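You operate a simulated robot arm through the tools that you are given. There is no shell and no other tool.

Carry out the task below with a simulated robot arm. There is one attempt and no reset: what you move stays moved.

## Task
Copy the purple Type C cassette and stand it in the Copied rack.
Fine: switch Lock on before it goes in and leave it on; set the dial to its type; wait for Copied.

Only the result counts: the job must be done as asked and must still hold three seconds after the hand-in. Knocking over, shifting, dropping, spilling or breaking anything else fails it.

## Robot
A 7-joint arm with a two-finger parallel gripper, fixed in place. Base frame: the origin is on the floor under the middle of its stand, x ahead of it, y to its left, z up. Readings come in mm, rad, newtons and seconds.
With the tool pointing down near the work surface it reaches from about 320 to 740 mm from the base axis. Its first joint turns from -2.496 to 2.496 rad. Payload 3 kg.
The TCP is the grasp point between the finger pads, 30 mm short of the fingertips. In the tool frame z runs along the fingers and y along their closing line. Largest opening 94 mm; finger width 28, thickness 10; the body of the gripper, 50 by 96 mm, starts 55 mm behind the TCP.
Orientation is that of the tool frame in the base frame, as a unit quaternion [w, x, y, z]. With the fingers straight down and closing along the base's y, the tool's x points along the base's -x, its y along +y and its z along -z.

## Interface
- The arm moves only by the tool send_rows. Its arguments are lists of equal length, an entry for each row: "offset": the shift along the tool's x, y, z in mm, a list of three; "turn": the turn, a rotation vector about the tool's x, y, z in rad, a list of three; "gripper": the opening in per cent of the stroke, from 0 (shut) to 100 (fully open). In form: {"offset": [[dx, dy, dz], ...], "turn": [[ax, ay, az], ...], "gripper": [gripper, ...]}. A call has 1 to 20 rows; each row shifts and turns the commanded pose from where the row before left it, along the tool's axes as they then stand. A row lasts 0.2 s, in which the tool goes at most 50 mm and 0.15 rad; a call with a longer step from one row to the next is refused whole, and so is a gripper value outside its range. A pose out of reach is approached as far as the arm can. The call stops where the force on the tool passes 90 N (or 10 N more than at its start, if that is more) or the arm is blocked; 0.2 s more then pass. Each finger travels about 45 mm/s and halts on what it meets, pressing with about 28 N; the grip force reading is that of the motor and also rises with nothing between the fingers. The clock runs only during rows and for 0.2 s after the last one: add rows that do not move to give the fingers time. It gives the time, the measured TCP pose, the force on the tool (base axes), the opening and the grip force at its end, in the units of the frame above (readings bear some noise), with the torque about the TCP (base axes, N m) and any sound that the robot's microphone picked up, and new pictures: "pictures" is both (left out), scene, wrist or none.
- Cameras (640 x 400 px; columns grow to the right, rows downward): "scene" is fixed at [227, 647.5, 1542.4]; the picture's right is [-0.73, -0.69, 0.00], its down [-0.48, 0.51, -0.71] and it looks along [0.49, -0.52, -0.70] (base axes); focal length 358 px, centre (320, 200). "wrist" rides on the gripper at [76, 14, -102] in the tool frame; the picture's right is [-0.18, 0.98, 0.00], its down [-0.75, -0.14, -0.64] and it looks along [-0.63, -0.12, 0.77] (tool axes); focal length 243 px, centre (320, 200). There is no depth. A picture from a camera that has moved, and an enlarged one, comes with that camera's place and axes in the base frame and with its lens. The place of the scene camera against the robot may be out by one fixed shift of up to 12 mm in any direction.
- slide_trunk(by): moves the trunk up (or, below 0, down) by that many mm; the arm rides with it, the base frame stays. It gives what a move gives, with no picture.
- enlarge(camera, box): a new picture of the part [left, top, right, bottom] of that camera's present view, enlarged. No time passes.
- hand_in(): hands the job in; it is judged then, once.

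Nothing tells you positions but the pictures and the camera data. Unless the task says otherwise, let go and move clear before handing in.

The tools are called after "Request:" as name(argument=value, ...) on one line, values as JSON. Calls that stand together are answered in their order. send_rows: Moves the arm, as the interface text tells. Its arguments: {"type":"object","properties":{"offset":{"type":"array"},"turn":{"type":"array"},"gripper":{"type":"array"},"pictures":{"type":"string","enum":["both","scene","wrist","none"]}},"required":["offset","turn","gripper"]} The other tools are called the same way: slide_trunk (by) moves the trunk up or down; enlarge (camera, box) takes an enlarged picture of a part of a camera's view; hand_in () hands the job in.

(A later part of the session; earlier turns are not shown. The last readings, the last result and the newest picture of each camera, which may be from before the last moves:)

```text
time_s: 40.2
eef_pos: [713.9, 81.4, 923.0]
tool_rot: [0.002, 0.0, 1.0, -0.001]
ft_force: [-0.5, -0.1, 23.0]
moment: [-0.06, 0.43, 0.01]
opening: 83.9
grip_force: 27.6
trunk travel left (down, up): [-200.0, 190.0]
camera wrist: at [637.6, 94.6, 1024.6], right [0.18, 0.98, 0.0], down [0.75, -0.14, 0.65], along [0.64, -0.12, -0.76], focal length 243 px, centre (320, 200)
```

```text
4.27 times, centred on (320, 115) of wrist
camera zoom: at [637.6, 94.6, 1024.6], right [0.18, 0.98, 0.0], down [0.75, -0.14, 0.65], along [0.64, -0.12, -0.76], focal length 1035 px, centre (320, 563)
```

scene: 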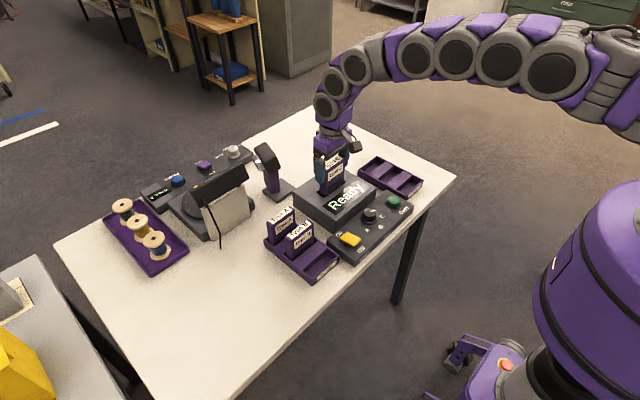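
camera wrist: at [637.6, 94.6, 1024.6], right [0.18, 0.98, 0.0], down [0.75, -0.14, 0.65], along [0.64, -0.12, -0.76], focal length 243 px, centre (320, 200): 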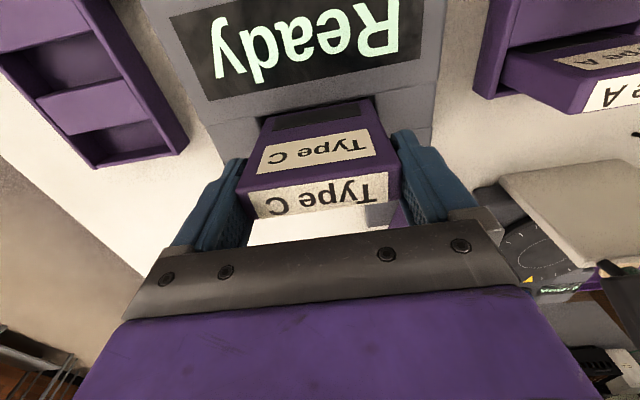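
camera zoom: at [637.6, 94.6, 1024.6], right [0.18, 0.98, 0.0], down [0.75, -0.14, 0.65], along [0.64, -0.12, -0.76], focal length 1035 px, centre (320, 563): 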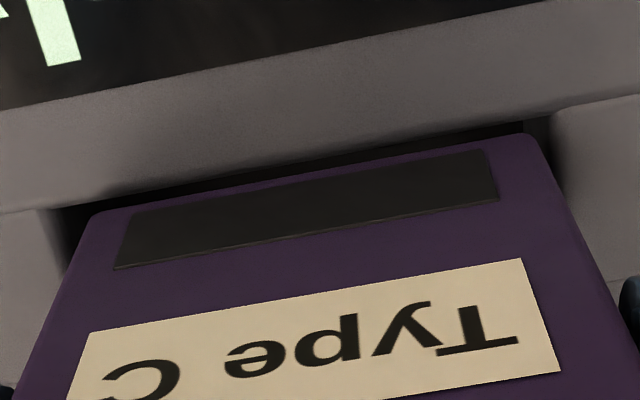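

The two cameras give conflicting hints about where the cassette sits between the fingers, so I'll zoom further before doing anything.

Request:
enlarge(camera="scene", box=[330, 150, 362, 170])

Request:
enlarge(camera="scene", box=[320, 165, 368, 200])

Request:
enlarge(camera="wrist", box=[380, 110, 480, 230])

Request:
enlarge(camera="wrist", box=[170, 120, 270, 250])

```text
16.00 times, centred on (346, 160) of scene
camera zoom: at [227.0, 647.5, 1542.4], right [-0.73, -0.69, 0.0], down [-0.48, 0.51, -0.71], along [0.49, -0.52, -0.7], focal length 5734 px, centre (-96, 840)
```

zoom: 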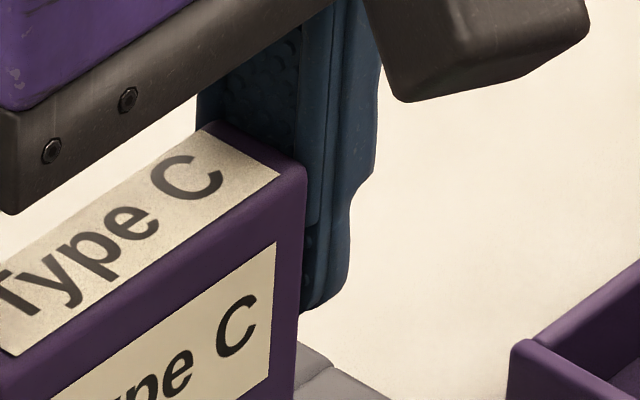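

```text
11.43 times, centred on (344, 182) of scene
camera zoom: at [227.0, 647.5, 1542.4], right [-0.73, -0.69, 0.0], down [-0.48, 0.51, -0.71], along [0.49, -0.52, -0.7], focal length 4096 px, centre (46, 400)
```

zoom: 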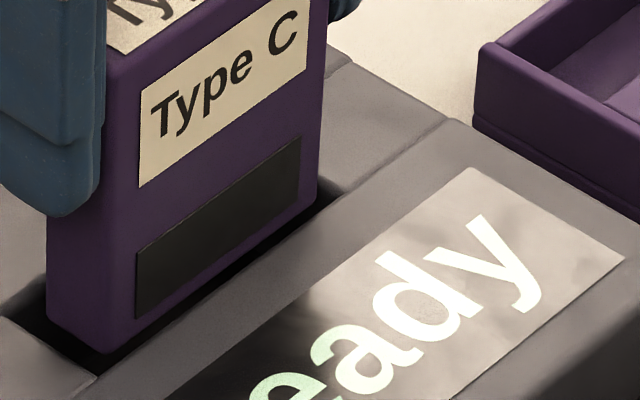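

```text
3.33 times, centred on (430, 170) of wrist
camera zoom: at [637.6, 94.6, 1024.6], right [0.18, 0.98, 0.0], down [0.75, -0.14, 0.65], along [0.64, -0.12, -0.76], focal length 809 px, centre (-47, 300)
```

zoom: 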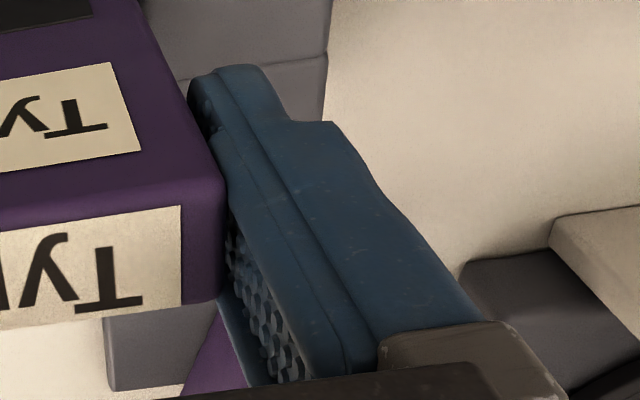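

```text
3.08 times, centred on (220, 185) of wrist
camera zoom: at [637.6, 94.6, 1024.6], right [0.18, 0.98, 0.0], down [0.75, -0.14, 0.65], along [0.64, -0.12, -0.76], focal length 746 px, centre (628, 246)
```

zoom: 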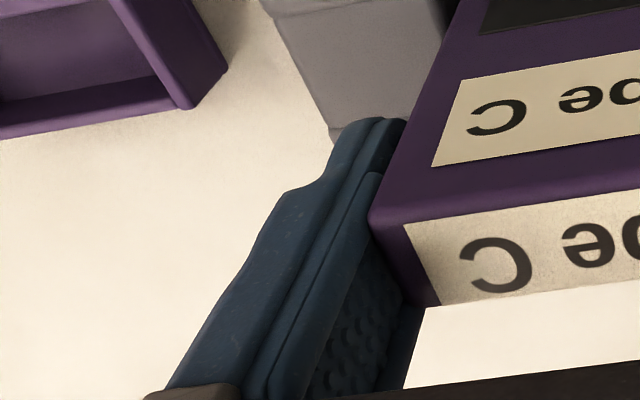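

The close-ups show the cassette's near face is flush with the finger edge and its bottom is resting on the front edge of the slot, so the cassette needs to go ~6 mm further in +x. I'll lift slightly, shift, and re-check.

Request:
send_rows(offset=[[0, 0, -8], [0, 0, -6], [-6, 0, 0], [0, 0, 0], [0, 0, 0]], turn=[[0, 0, 0], [0, 0, 0], [0, 0, 0], [0, 0, 0], [0, 0, 0]], gripper=[60, 60, 60, 60, 60])

Request:
enlarge(camera="scene", box=[316, 155, 372, 195])

Request:
enlarge(camera="wrist", box=[245, 70, 395, 150])

```text
time_s: 41.4
eef_pos: [721.2, 81.1, 933.2]
tool_rot: [0.0, 0.0, 1.0, 0.0]
ft_force: [0.3, 0.4, -1.9]
moment: [0.01, 0.0, -0.04]
opening: 83.8
grip_force: 28.2
trunk travel left (down, up): [-200.0, 190.0]
camera wrist: at [645.0, 95.3, 1035.4], right [0.18, 0.98, 0.0], down [0.75, -0.14, 0.64], along [0.63, -0.12, -0.77], focal length 243 px, centre (320, 200)
```

scene: 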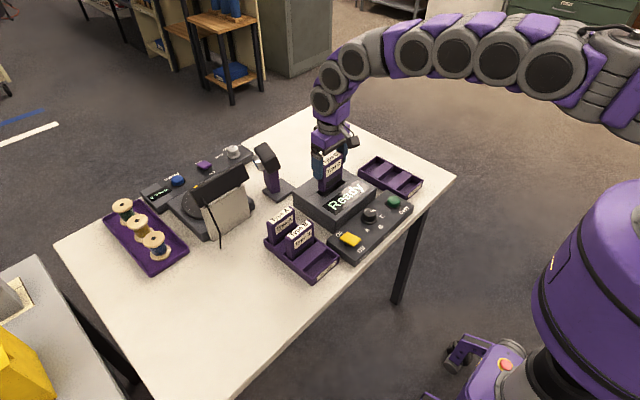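
wrist: 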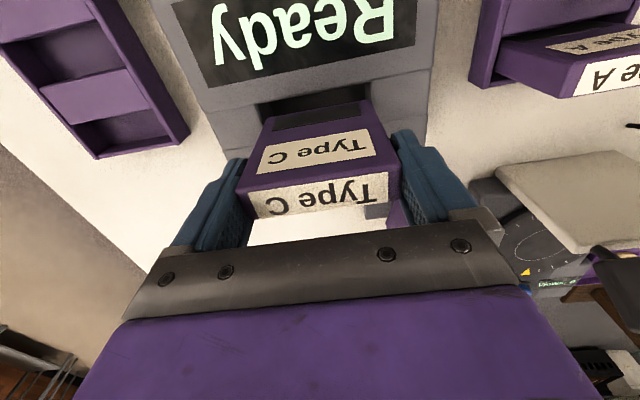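

```text
10.00 times, centred on (344, 175) of scene
camera zoom: at [227.0, 647.5, 1542.4], right [-0.73, -0.69, 0.0], down [-0.48, 0.51, -0.71], along [0.49, -0.52, -0.7], focal length 3584 px, centre (80, 450)
```

zoom: 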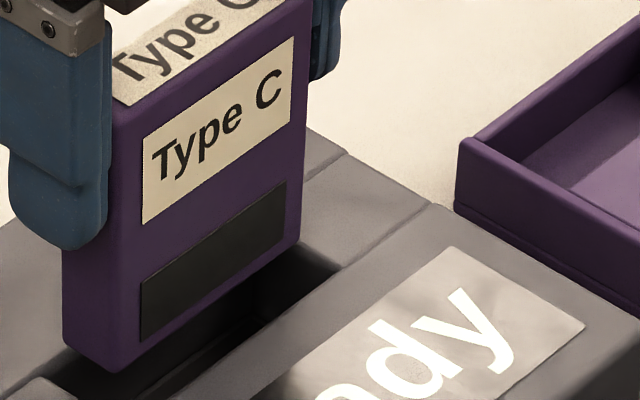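

```text
4.27 times, centred on (320, 110) of wrist
camera zoom: at [645.0, 95.3, 1035.4], right [0.18, 0.98, 0.0], down [0.75, -0.14, 0.64], along [0.63, -0.12, -0.77], focal length 1035 px, centre (320, 584)
```

zoom: 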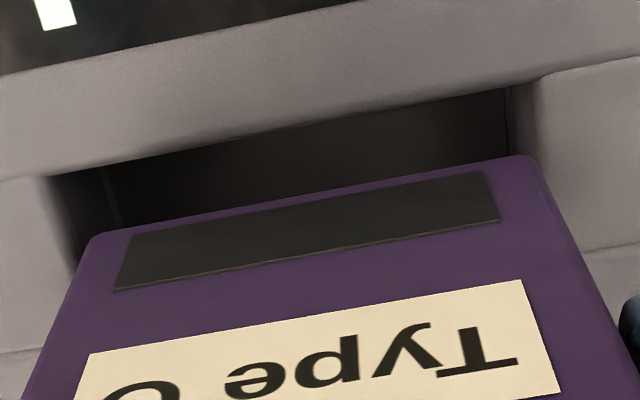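

Now there is about 7–8 mm of room in front and similar behind; a 2.5 mm shift in −y will centre it sideways. Then I'll lower it again with force checks.

Request:
send_rows(offset=[[0, -2.5, 0], [0, 0, 5], [0, 0, 5], [0, 0, 5], [0, 0, 5], [0, 0, 5], [0, 0, 0]], turn=[[0, 0, 0], [0, 0, 0], [0, 0, 0], [0, 0, 0], [0, 0, 0], [0, 0, 0], [0, 0, 0]], gripper=[60, 60, 60, 60, 60, 60, 60])

Request:
enlarge(camera="scene", box=[316, 155, 372, 195])

Request:
enlarge(camera="wrist", box=[245, 70, 395, 150])

```text
time_s: 43.0
eef_pos: [720.1, 79.1, 908.1]
tool_rot: [0.001, -0.001, 1.0, 0.0]
ft_force: [-1.2, 0.6, -2.0]
moment: [0.01, 0.02, -0.04]
opening: 83.7
grip_force: 28.0
trunk travel left (down, up): [-200.0, 190.0]
camera wrist: at [644.7, 92.8, 1011.2], right [0.18, 0.98, 0.0], down [0.75, -0.14, 0.64], along [0.63, -0.12, -0.77], focal length 243 px, centre (320, 200)
```

scene: 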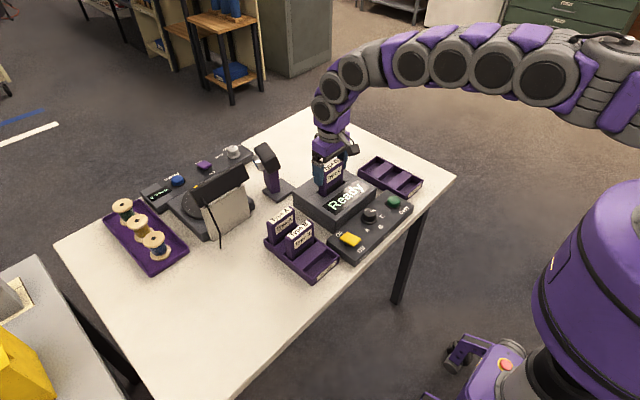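
wrist: 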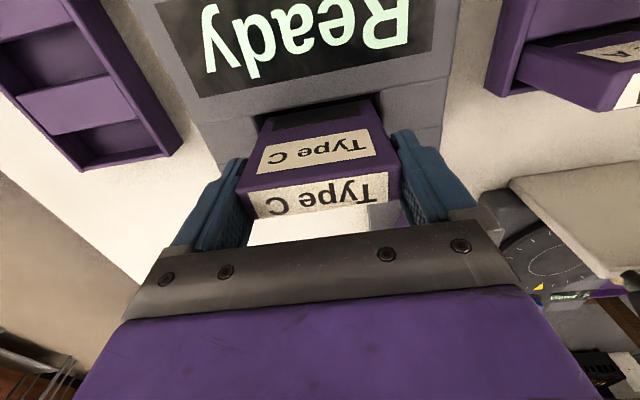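

```text
10.00 times, centred on (344, 175) of scene
camera zoom: at [227.0, 647.5, 1542.4], right [-0.73, -0.69, 0.0], down [-0.48, 0.51, -0.71], along [0.49, -0.52, -0.7], focal length 3584 px, centre (80, 450)
```

zoom: 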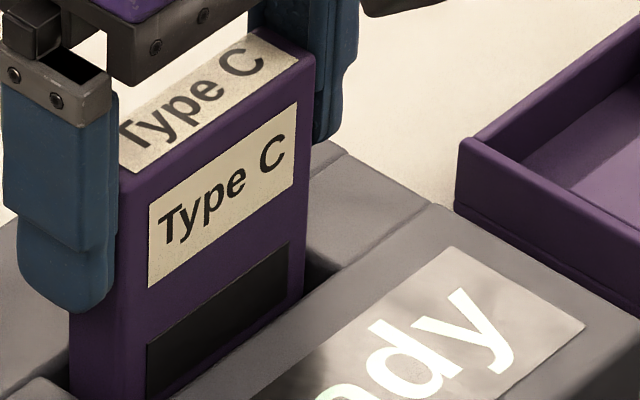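

```text
4.27 times, centred on (320, 110) of wrist
camera zoom: at [644.7, 92.8, 1011.2], right [0.18, 0.98, 0.0], down [0.75, -0.14, 0.64], along [0.63, -0.12, -0.77], focal length 1035 px, centre (320, 584)
```

zoom: 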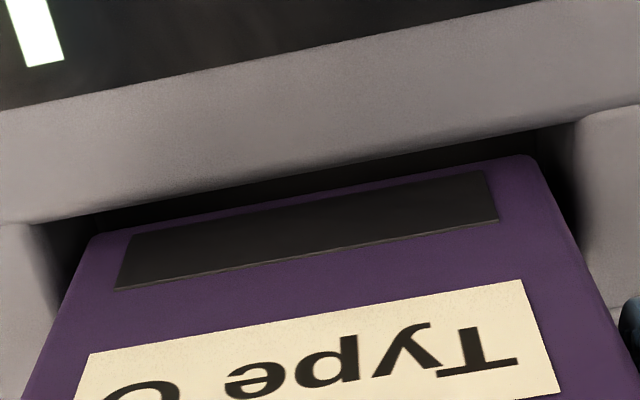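

The cassette is entering freely (no contact force). I'll continue down.

Request:
send_rows(offset=[[0, 0, 5], [0, 0, 5], [0, 0, 5], [0, 0, 4], [0, 0, 0]], turn=[[0, 0, 0], [0, 0, 0], [0, 0, 0], [0, 0, 0], [0, 0, 0]], gripper=[60, 60, 60, 60, 60])

Request:
enlarge(camera="scene", box=[316, 155, 372, 195])

Request:
enlarge(camera="wrist", box=[245, 70, 395, 150])

```text
time_s: 44.2
eef_pos: [720.5, 81.8, 889.8]
tool_rot: [0.0, 0.0, 1.0, 0.001]
ft_force: [1.0, 0.1, -1.4]
moment: [0.01, 0.02, 0.04]
opening: 83.7
grip_force: 28.2
trunk travel left (down, up): [-200.0, 190.0]
camera wrist: at [644.5, 93.0, 991.9], right [0.18, 0.98, 0.0], down [0.75, -0.14, 0.64], along [0.63, -0.12, -0.77], focal length 243 px, centre (320, 200)
```

scene: 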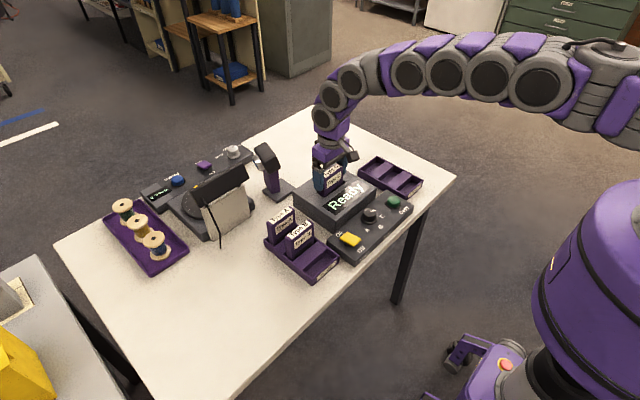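
wrist: 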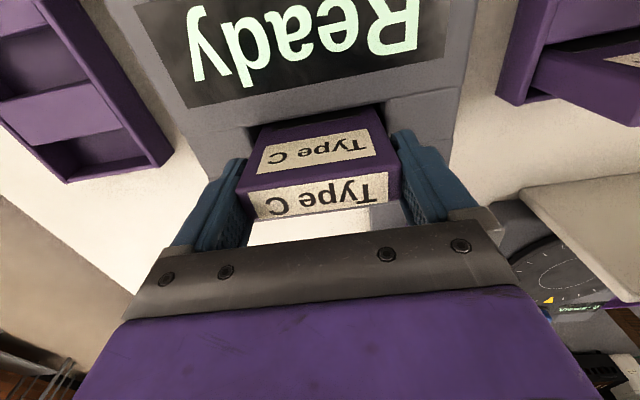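

```text
10.00 times, centred on (344, 175) of scene
camera zoom: at [227.0, 647.5, 1542.4], right [-0.73, -0.69, 0.0], down [-0.48, 0.51, -0.71], along [0.49, -0.52, -0.7], focal length 3584 px, centre (80, 450)
```

zoom: 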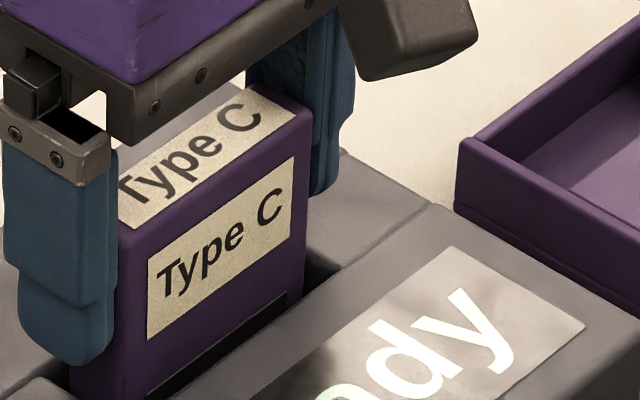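

```text
4.27 times, centred on (320, 110) of wrist
camera zoom: at [644.5, 93.0, 991.9], right [0.18, 0.98, 0.0], down [0.75, -0.14, 0.64], along [0.63, -0.12, -0.77], focal length 1035 px, centre (320, 584)
```

zoom: 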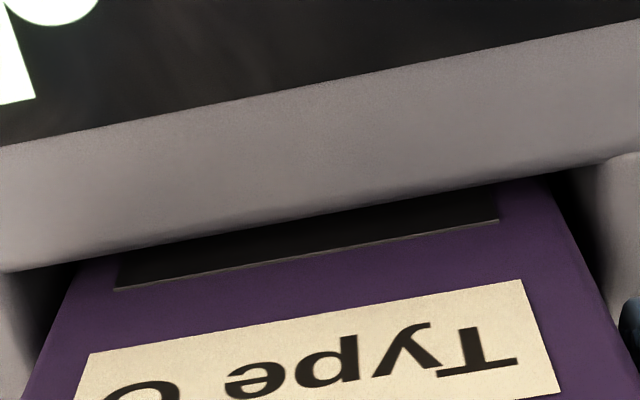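

Still free. I'll continue in 2 mm steps to find the slot floor.

Request:
send_rows(offset=[[0, 0, 2], [0, 0, 2], [0, 0, 2]], turn=[[0, 0, 0], [0, 0, 0], [0, 0, 0]], gripper=[60, 60, 60], pictures="none")

Request:
send_rows(offset=[[0, 0, 2], [0, 0, 2]], turn=[[0, 0, 0], [0, 0, 0]], gripper=[60, 60], pictures="none")

```text
time_s: 45.0
eef_pos: [720.5, 79.4, 885.1]
tool_rot: [0.001, 0.001, 1.0, 0.0]
ft_force: [-0.1, 0.2, 6.2]
moment: [0.04, 0.01, 0.0]
opening: 83.8
grip_force: 27.9
trunk travel left (down, up): [-200.0, 190.0]
```

```text
time_s: 45.6
eef_pos: [719.1, 80.0, 880.6]
tool_rot: [0.001, -0.002, 1.0, 0.0]
ft_force: [-0.4, 2.2, 24.7]
moment: [-0.01, 0.23, -0.04]
opening: 84.3
grip_force: 27.6
trunk travel left (down, up): [-200.0, 190.0]
```

Contact with the floor is now felt (25 N). I'll look before releasing.

Request:
send_rows(offset=[[0, 0, -1]], turn=[[0, 0, 0]], gripper=[60])

Request:
enlarge(camera="scene", box=[316, 155, 372, 195])

Request:
enlarge(camera="wrist", box=[200, 40, 440, 190])

```text
time_s: 46.0
eef_pos: [719.7, 80.4, 880.3]
tool_rot: [0.0, 0.0, 1.0, 0.0]
ft_force: [2.0, 2.9, 15.6]
moment: [0.17, -0.04, 0.05]
opening: 83.7
grip_force: 28.1
trunk travel left (down, up): [-200.0, 190.0]
camera wrist: at [643.5, 93.0, 983.3], right [0.18, 0.98, 0.0], down [0.75, -0.14, 0.64], along [0.63, -0.12, -0.77], focal length 243 px, centre (320, 200)
```

scene: 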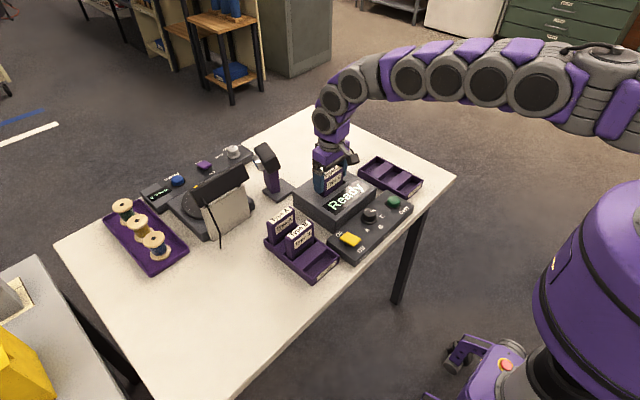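
wrist: 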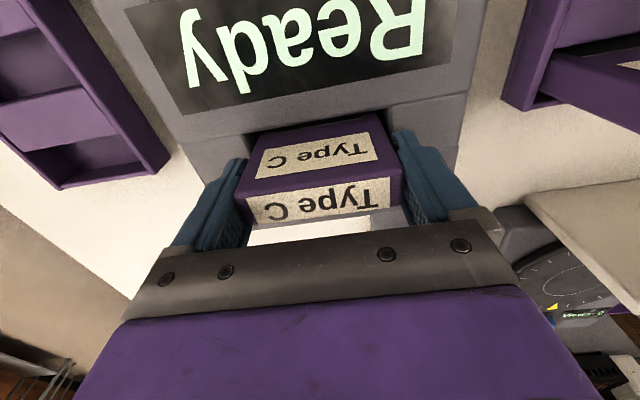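

```text
10.00 times, centred on (344, 175) of scene
camera zoom: at [227.0, 647.5, 1542.4], right [-0.73, -0.69, 0.0], down [-0.48, 0.51, -0.71], along [0.49, -0.52, -0.7], focal length 3584 px, centre (80, 450)
```

zoom: 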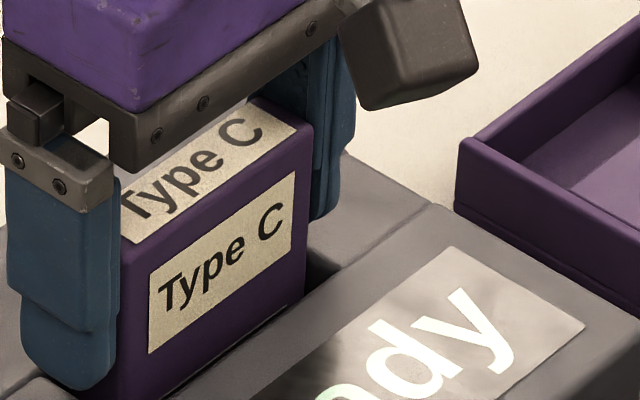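

```text
2.67 times, centred on (320, 115) of wrist
camera zoom: at [643.5, 93.0, 983.3], right [0.18, 0.98, 0.0], down [0.75, -0.14, 0.64], along [0.63, -0.12, -0.77], focal length 647 px, centre (320, 427)
```

zoom: 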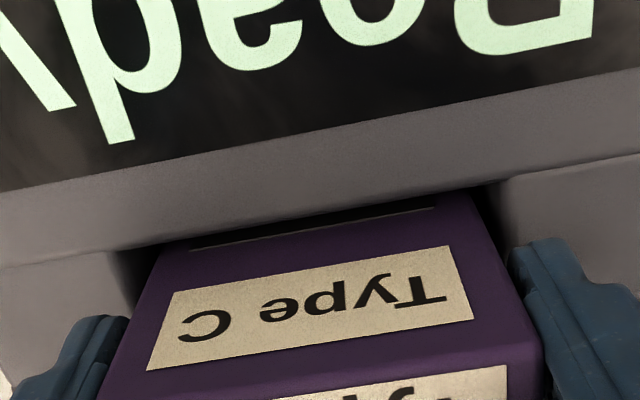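

The cassette rests on the slot floor, standing upright. I'll relieve the pressure, open the fingers and lift straight up.

Request:
send_rows(offset=[[0, 0, -1], [0, 0, 0], [0, 0, 0], [0, 0, 0], [0, 0, -10], [0, 0, -20], [0, 0, -30], [0, 0, -30], [0, 0, 0]], turn=[[0, 0, 0], [0, 0, 0], [0, 0, 0], [0, 0, 0], [0, 0, 0], [0, 0, 0], [0, 0, 0], [0, 0, 0], [0, 0, 0]], gripper=[60, 80, 100, 100, 100, 100, 100, 100, 100])

Request:
enlarge(camera="scene", box=[290, 130, 430, 250])

Request:
enlarge(camera="wrist", box=[200, 40, 440, 190])

```text
time_s: 48.0
eef_pos: [721.8, 78.9, 967.9]
tool_rot: [-0.001, 0.0, 1.0, 0.0]
ft_force: [0.2, -0.8, 0.8]
moment: [-0.01, -0.01, 0.0]
opening: 94.1
grip_force: 0.0
trunk travel left (down, up): [-200.0, 190.0]
camera wrist: at [646.4, 92.6, 1072.3], right [0.18, 0.98, 0.0], down [0.75, -0.14, 0.64], along [0.63, -0.12, -0.77], focal length 243 px, centre (320, 200)
```

scene: 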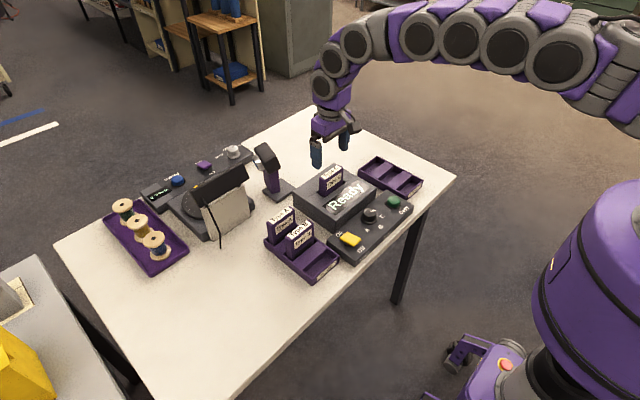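
wrist: 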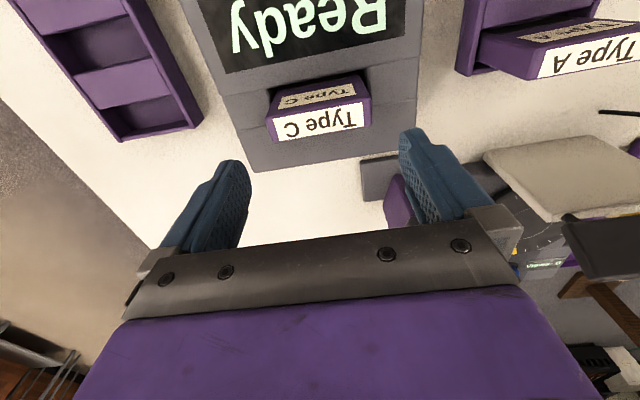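

```text
3.33 times, centred on (360, 190) of scene
camera zoom: at [227.0, 647.5, 1542.4], right [-0.73, -0.69, 0.0], down [-0.48, 0.51, -0.71], along [0.49, -0.52, -0.7], focal length 1195 px, centre (187, 233)
```

zoom: 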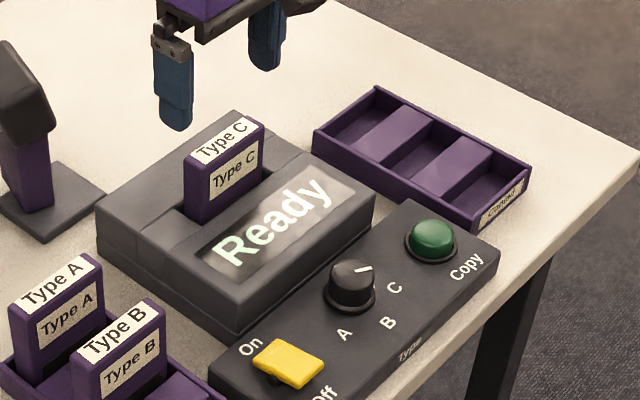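

```text
2.67 times, centred on (320, 115) of wrist
camera zoom: at [646.4, 92.6, 1072.3], right [0.18, 0.98, 0.0], down [0.75, -0.14, 0.64], along [0.63, -0.12, -0.77], focal length 647 px, centre (320, 427)
```

zoom: 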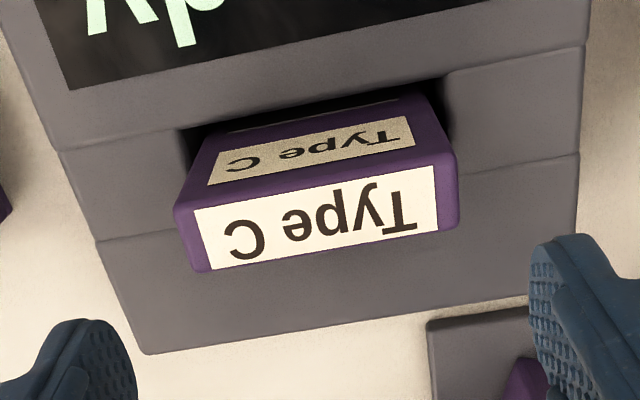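

The Type C cassette stands properly in the slot. Next, I'll move over the green Copy button with closed fingers and check alignment.

Request:
send_rows(offset=[[32, -19, 0], [32, -19, 0], [32, -19, 0], [32, -19, 0], [30, -18, 10], [0, 0, 20], [0, 0, 0]], turn=[[0, 0, 0], [0, 0, 0], [0, 0, 0], [0, 0, 0], [0, 0, 0], [0, 0, 0], [0, 0, 0]], gripper=[100, 100, 60, 20, 0, 0, 0])

Request:
enlarge(camera="wrist", box=[220, 30, 420, 160])

Request:
enlarge(camera="scene", box=[310, 130, 430, 250])

```text
time_s: 49.6
eef_pos: [560.5, -13.5, 942.1]
tool_rot: [0.001, 0.0, 1.0, 0.0]
ft_force: [-0.5, -1.0, -1.1]
moment: [0.02, 0.01, 0.01]
opening: 0.1
grip_force: 8.3
trunk travel left (down, up): [-200.0, 190.0]
camera wrist: at [483.8, -0.7, 1044.2], right [0.18, 0.98, 0.0], down [0.75, -0.14, 0.64], along [0.63, -0.12, -0.77], focal length 243 px, centre (320, 200)
```

scene: 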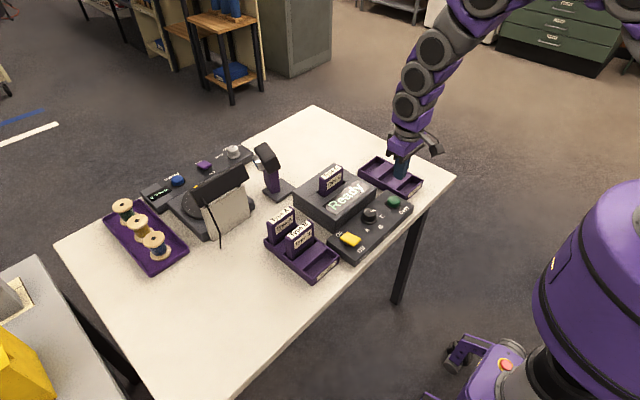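
wrist: 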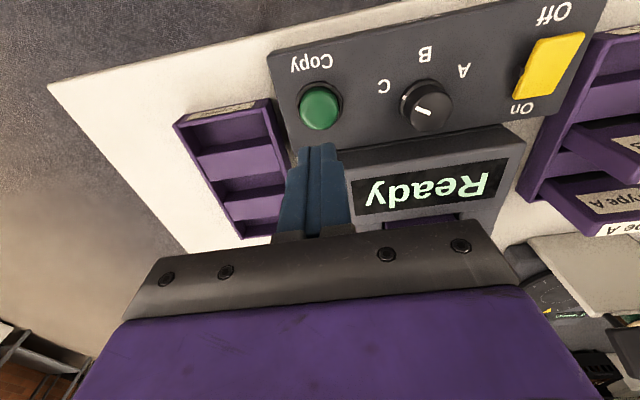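

```text
3.08 times, centred on (320, 95) of wrist
camera zoom: at [483.8, -0.7, 1044.2], right [0.18, 0.98, 0.0], down [0.75, -0.14, 0.64], along [0.63, -0.12, -0.77], focal length 746 px, centre (320, 523)
```

zoom: 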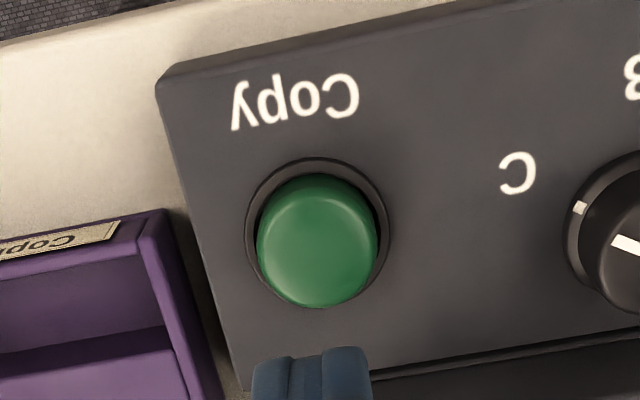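

```text
3.33 times, centred on (370, 190) of scene
camera zoom: at [227.0, 647.5, 1542.4], right [-0.73, -0.69, 0.0], down [-0.48, 0.51, -0.71], along [0.49, -0.52, -0.7], focal length 1195 px, centre (153, 233)
```

zoom: 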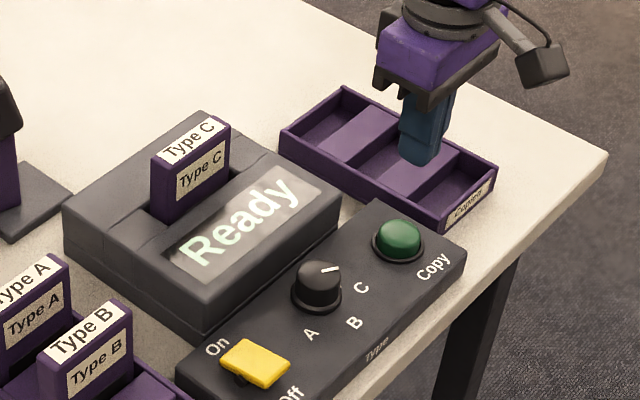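

The closed fingertips are centred over the green button. I'll lower to just above it, then press in small steps.

Request:
send_rows(offset=[[-0.5, -0.5, 25], [0, 0, 25], [0, 0, 22], [0, 0, 3], [0, 0, 3]], turn=[[0, 0, 0], [0, 0, 0], [0, 0, 0], [0, 0, 0], [0, 0, 0]], gripper=[0, 0, 0, 0, 0])

Request:
enlarge(camera="scene", box=[310, 150, 430, 250])

```text
time_s: 50.8
eef_pos: [560.2, -16.7, 862.4]
tool_rot: [0.0, 0.001, 1.0, 0.0]
ft_force: [0.4, -0.2, -1.2]
moment: [0.0, 0.02, 0.02]
opening: 0.0
grip_force: 28.4
trunk travel left (down, up): [-200.0, 190.0]
camera wrist: at [486.7, -1.9, 965.1], right [0.18, 0.98, 0.0], down [0.75, -0.14, 0.64], along [0.63, -0.12, -0.77], focal length 243 px, centre (320, 200)
```

scene: 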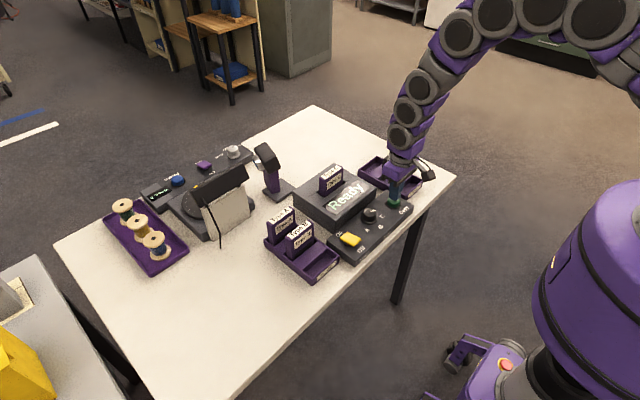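
wrist: 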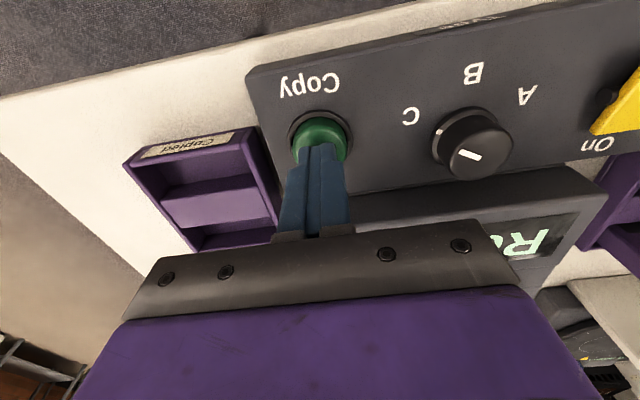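

```text
4.00 times, centred on (370, 200) of scene
camera zoom: at [227.0, 647.5, 1542.4], right [-0.73, -0.69, 0.0], down [-0.48, 0.51, -0.71], along [0.49, -0.52, -0.7], focal length 1434 px, centre (120, 200)
```

zoom: 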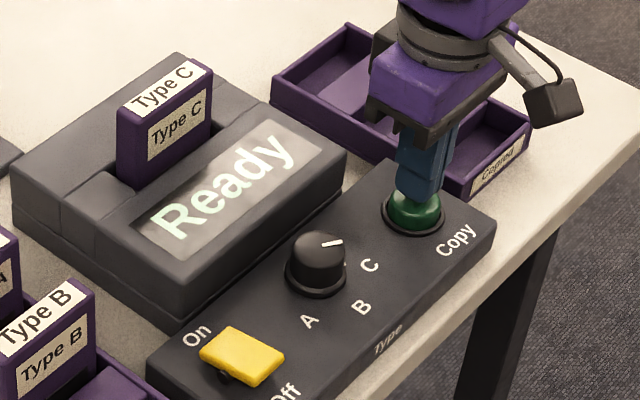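

The fingertips are right above the button, not yet touching. I'll press down in small steps.

Request:
send_rows(offset=[[0, 0, 2], [0, 0, 2], [0, 0, 2]], turn=[[0, 0, 0], [0, 0, 0], [0, 0, 0]], gripper=[0, 0, 0], pictures="scene")

```text
time_s: 51.6
eef_pos: [561.3, -14.0, 857.5]
tool_rot: [0.0, -0.001, 1.0, 0.0]
ft_force: [0.6, 0.2, -0.4]
moment: [-0.01, -0.04, 0.03]
opening: 0.0
grip_force: 27.9
trunk travel left (down, up): [-200.0, 190.0]
```

scene: 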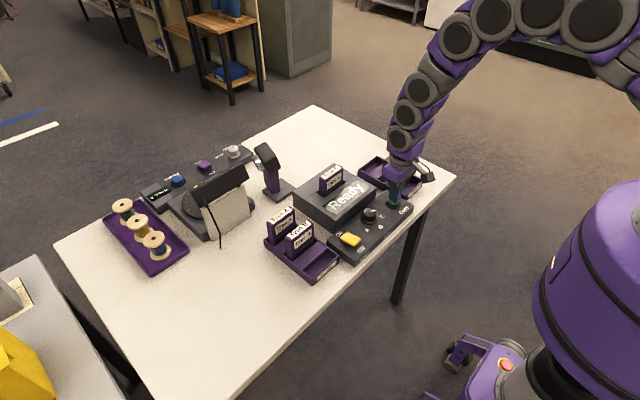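

Request:
send_rows(offset=[[0, 0, 2], [0, 0, 2]], turn=[[0, 0, 0], [0, 0, 0]], gripper=[0, 0], pictures="scene")

Request:
enlarge(camera="scene", box=[310, 150, 430, 250])

```text
time_s: 52.2
eef_pos: [561.3, -15.2, 852.3]
tool_rot: [0.001, 0.001, 1.0, 0.0]
ft_force: [1.8, 0.6, 4.0]
moment: [0.03, -0.01, -0.02]
opening: 0.0
grip_force: 28.1
trunk travel left (down, up): [-200.0, 190.0]
heard: click
```

scene: 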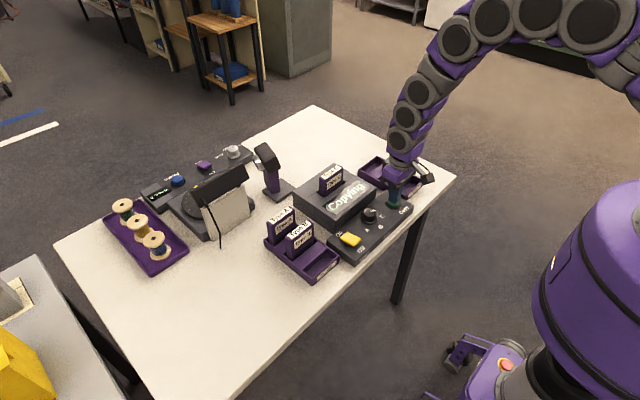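

```text
4.00 times, centred on (370, 200) of scene
camera zoom: at [227.0, 647.5, 1542.4], right [-0.73, -0.69, 0.0], down [-0.48, 0.51, -0.71], along [0.49, -0.52, -0.7], focal length 1434 px, centre (120, 200)
```

zoom: 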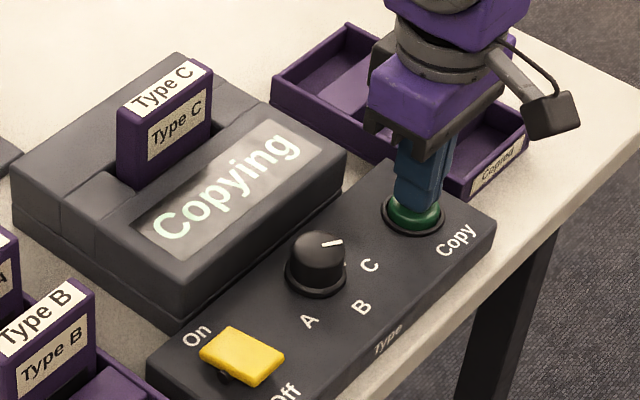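

A click was heard and the screen shows "Copying". I'll lift off the button gently and wait, not touching the cassette until it reads "Copied".

Request:
send_rows(offset=[[0, 0, -10], [0, 0, -30], [0, 0, -40], [0, 0, -30], [0, 0, 0], [0, 0, 0], [0, 0, 0], [0, 0, 0], [0, 0, 0], [0, 0, 0], [0, 0, 0], [0, 0, 0]], turn=[[0, 0, 0], [0, 0, 0], [0, 0, 0], [0, 0, 0], [0, 0, 0], [0, 0, 0], [0, 0, 0], [0, 0, 0], [0, 0, 0], [0, 0, 0], [0, 0, 0], [0, 0, 0]], gripper=[0, 0, 0, 0, 0, 0, 0, 0, 0, 0, 0, 0], pictures="scene")

Request:
enlarge(camera="scene", box=[310, 150, 430, 250])

```text
time_s: 54.8
eef_pos: [562.7, -15.4, 960.8]
tool_rot: [0.0, 0.0, 1.0, -0.001]
ft_force: [-0.5, 0.1, -0.8]
moment: [0.01, 0.01, -0.02]
opening: 0.0
grip_force: 28.1
trunk travel left (down, up): [-200.0, 190.0]
```

scene: 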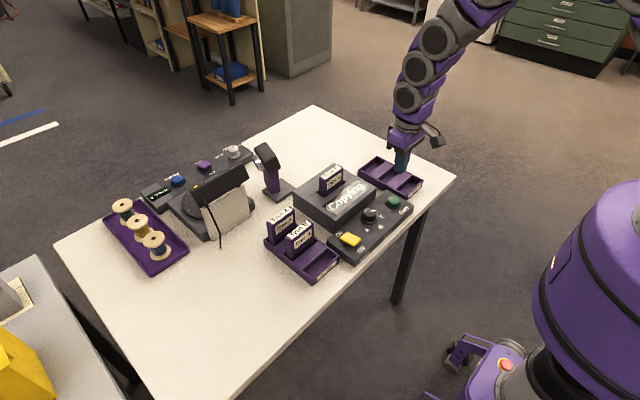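

```text
4.00 times, centred on (370, 200) of scene
camera zoom: at [227.0, 647.5, 1542.4], right [-0.73, -0.69, 0.0], down [-0.48, 0.51, -0.71], along [0.49, -0.52, -0.7], focal length 1434 px, centre (120, 200)
```

zoom: 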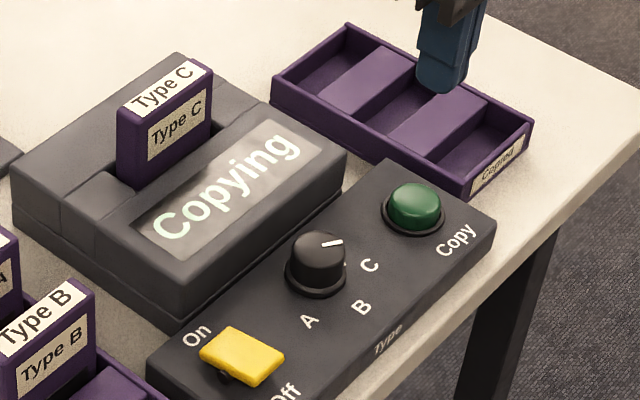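

Still "Copying". I'll wait in place.

Request:
send_rows(offset=[[0, 0, 0], [0, 0, 0], [0, 0, 0], [0, 0, 0], [0, 0, 0], [0, 0, 0], [0, 0, 0], [0, 0, 0], [0, 0, 0], [0, 0, 0], [0, 0, 0], [0, 0, 0], [0, 0, 0], [0, 0, 0], [0, 0, 0], [0, 0, 0], [0, 0, 0], [0, 0, 0], [0, 0, 0], [0, 0, 0]], turn=[[0, 0, 0], [0, 0, 0], [0, 0, 0], [0, 0, 0], [0, 0, 0], [0, 0, 0], [0, 0, 0], [0, 0, 0], [0, 0, 0], [0, 0, 0], [0, 0, 0], [0, 0, 0], [0, 0, 0], [0, 0, 0], [0, 0, 0], [0, 0, 0], [0, 0, 0], [0, 0, 0], [0, 0, 0], [0, 0, 0]], gripper=[0, 0, 0, 0, 0, 0, 0, 0, 0, 0, 0, 0, 0, 0, 0, 0, 0, 0, 0, 0], pictures="scene")

Request:
enlarge(camera="scene", box=[310, 150, 430, 250])

```text
time_s: 59.0
eef_pos: [562.2, -14.2, 961.1]
tool_rot: [0.0, 0.0, 1.0, 0.0]
ft_force: [-0.7, 0.7, -0.3]
moment: [0.01, 0.02, 0.0]
opening: 0.0
grip_force: 28.4
trunk travel left (down, up): [-200.0, 190.0]
```

scene: 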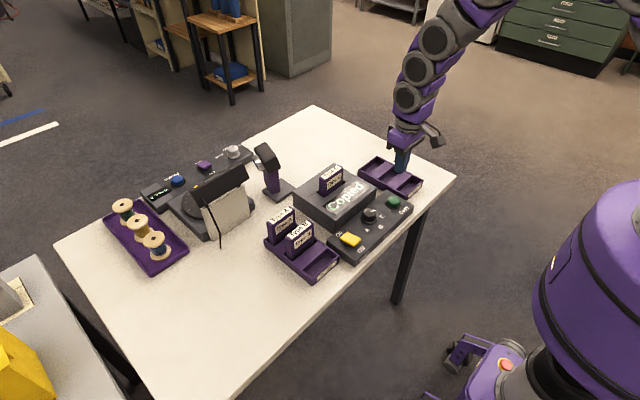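

```text
4.00 times, centred on (370, 200) of scene
camera zoom: at [227.0, 647.5, 1542.4], right [-0.73, -0.69, 0.0], down [-0.48, 0.51, -0.71], along [0.49, -0.52, -0.7], focal length 1434 px, centre (120, 200)
```

zoom: 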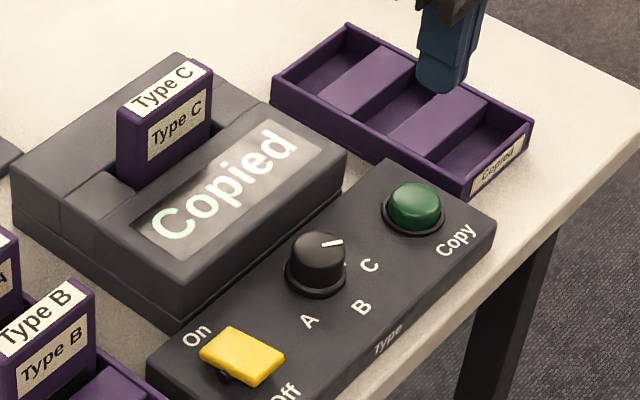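

The screen reads "Copied". Now I'll open the fingers and return above the cassette in the slot.

Request:
send_rows(offset=[[-31.5, 18.9, -5], [-31.5, 18.9, -5], [-31.5, 18.9, 0], [-31.5, 18.9, 0], [-31.5, 18.9, 0], [0, 0, 0], [0, 0, 0]], turn=[[0, 0, 0], [0, 0, 0], [0, 0, 0], [0, 0, 0], [0, 0, 0], [0, 0, 0], [0, 0, 0]], gripper=[0, 30, 60, 100, 100, 100, 100])

Request:
enlarge(camera="wrist", box=[200, 40, 440, 190])

```text
time_s: 60.6
eef_pos: [722.4, 80.7, 972.8]
tool_rot: [-0.001, 0.0, 1.0, -0.001]
ft_force: [0.6, -0.8, -0.9]
moment: [0.0, 0.01, -0.03]
opening: 93.8
grip_force: 0.0
trunk travel left (down, up): [-200.0, 190.0]
camera wrist: at [646.6, 93.5, 1075.8], right [0.18, 0.98, 0.0], down [0.75, -0.14, 0.64], along [0.63, -0.12, -0.77], focal length 243 px, centre (320, 200)
```

scene: 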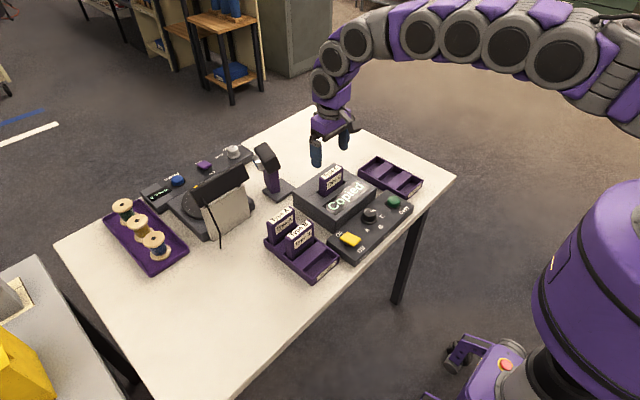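
wrist: 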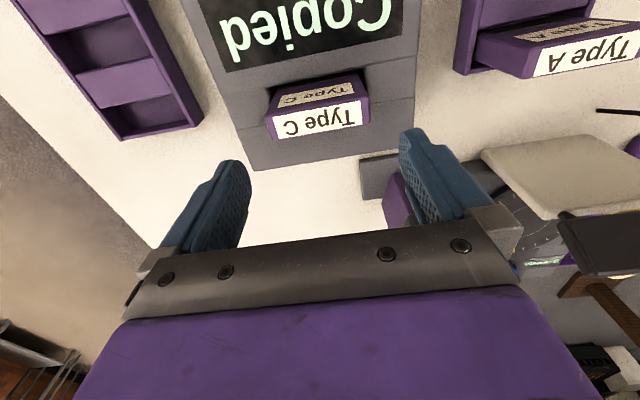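

```text
2.67 times, centred on (320, 115) of wrist
camera zoom: at [646.6, 93.5, 1075.8], right [0.18, 0.98, 0.0], down [0.75, -0.14, 0.64], along [0.63, -0.12, -0.77], focal length 647 px, centre (320, 427)
```

zoom: 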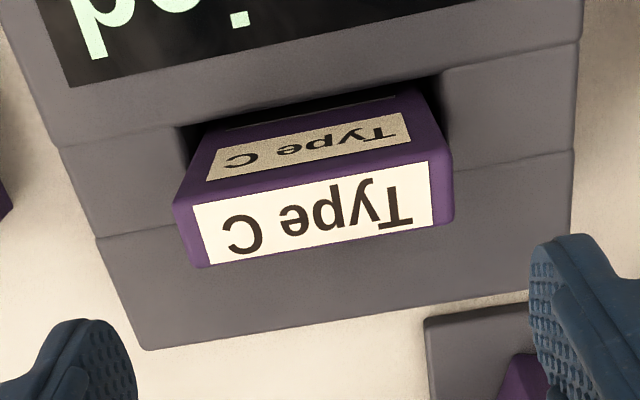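

The cassette hasn't moved and the pose matches the release pose. I'll descend, grip it again and lift it out.

Request:
send_rows(offset=[[0, 0, 25], [0, 0, 25], [0, 0, 22], [0, 0, 20], [0, 0, 0], [0, 0, 0], [0, 0, 0], [0, 0, 0]], turn=[[0, 0, 0], [0, 0, 0], [0, 0, 0], [0, 0, 0], [0, 0, 0], [0, 0, 0], [0, 0, 0], [0, 0, 0]], gripper=[100, 100, 100, 100, 100, 60, 60, 60])

Request:
enlarge(camera="scene", box=[316, 150, 372, 195])

Request:
enlarge(camera="wrist", box=[200, 80, 440, 230])

```text
time_s: 62.4
eef_pos: [720.5, 78.7, 881.8]
tool_rot: [0.001, 0.0, 1.0, 0.0]
ft_force: [-1.3, 0.4, 1.1]
moment: [-0.07, 0.09, -0.01]
opening: 83.8
grip_force: 28.0
trunk travel left (down, up): [-200.0, 190.0]
camera wrist: at [644.8, 91.9, 984.0], right [0.18, 0.98, 0.0], down [0.75, -0.14, 0.64], along [0.63, -0.12, -0.77], focal length 243 px, centre (320, 200)
```

scene: 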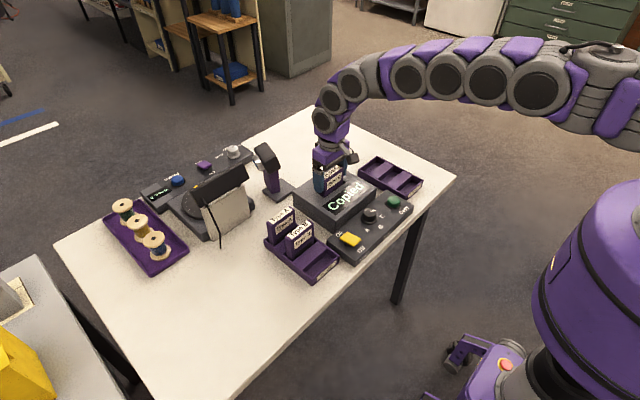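
wrist: 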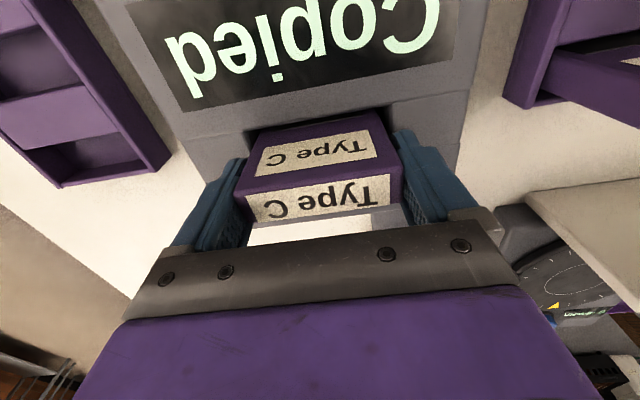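

```text
8.89 times, centred on (344, 172) of scene
camera zoom: at [227.0, 647.5, 1542.4], right [-0.73, -0.69, 0.0], down [-0.48, 0.51, -0.71], along [0.49, -0.52, -0.7], focal length 3186 px, centre (107, 444)
```

zoom: 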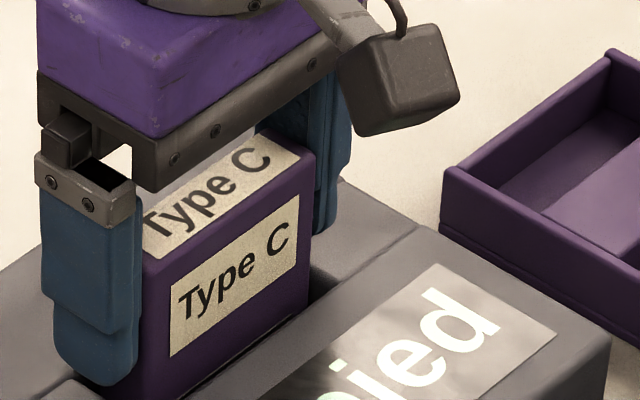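

```text
2.67 times, centred on (320, 155) of wrist
camera zoom: at [644.8, 91.9, 984.0], right [0.18, 0.98, 0.0], down [0.75, -0.14, 0.64], along [0.63, -0.12, -0.77], focal length 647 px, centre (320, 320)
```

zoom: 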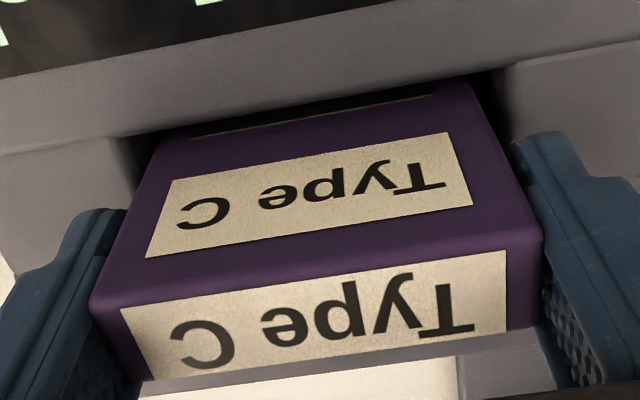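

It's gripped again. I'll lift it straight out and carry it over the near pocket of the Copied rack.

Request:
send_rows(offset=[[0, 0, -10], [0, 0, -20], [0, 0, -30], [0, 0, -30], [0, 0, -20], [0, 0, 0]], turn=[[0, 0, 0], [0, 0, 0], [0, 0, 0], [0, 0, 0], [0, 0, 0], [0, 0, 0]], gripper=[60, 60, 60, 60, 60, 60])

Request:
enlarge(camera="scene", box=[290, 110, 430, 250])

```text
time_s: 63.8
eef_pos: [720.8, 80.2, 990.9]
tool_rot: [0.0, 0.001, 1.0, 0.0]
ft_force: [-0.6, 0.1, -1.2]
moment: [0.0, 0.0, 0.02]
opening: 83.7
grip_force: 27.9
trunk travel left (down, up): [-200.0, 190.0]
camera wrist: at [644.6, 93.0, 1093.4], right [0.18, 0.98, 0.0], down [0.75, -0.14, 0.64], along [0.63, -0.12, -0.77], focal length 243 px, centre (320, 200)
```

scene: 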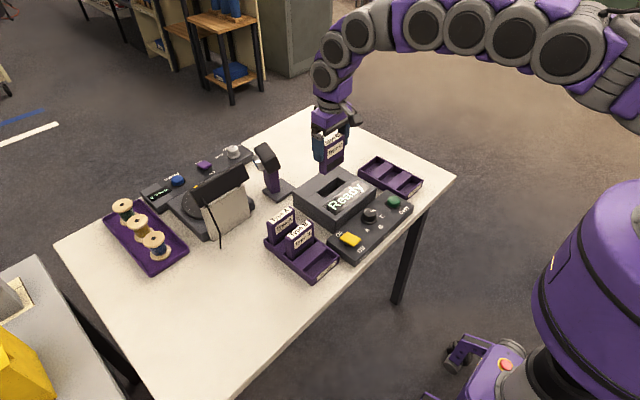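
wrist: 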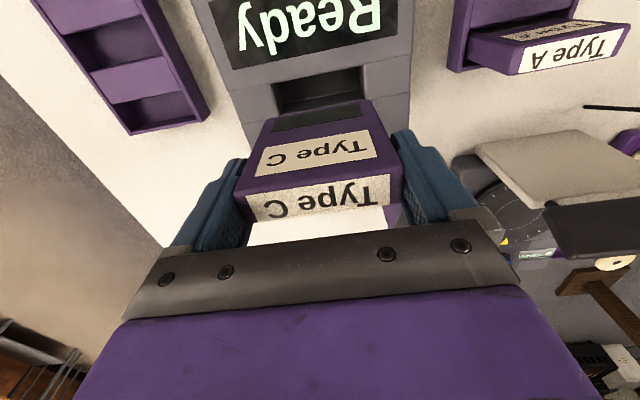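

```text
2.86 times, centred on (360, 180) of scene
camera zoom: at [227.0, 647.5, 1542.4], right [-0.73, -0.69, 0.0], down [-0.48, 0.51, -0.71], along [0.49, -0.52, -0.7], focal length 1024 px, centre (206, 257)
```

zoom: 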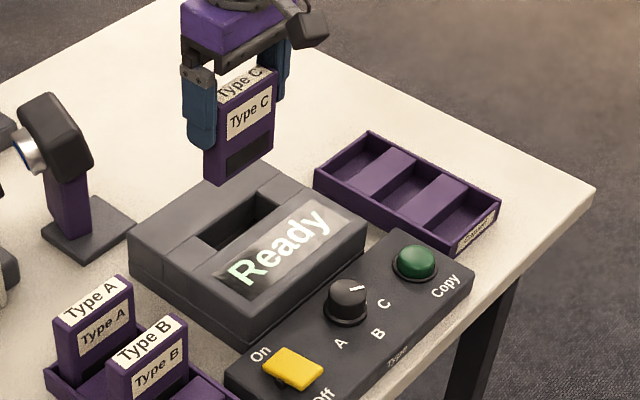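

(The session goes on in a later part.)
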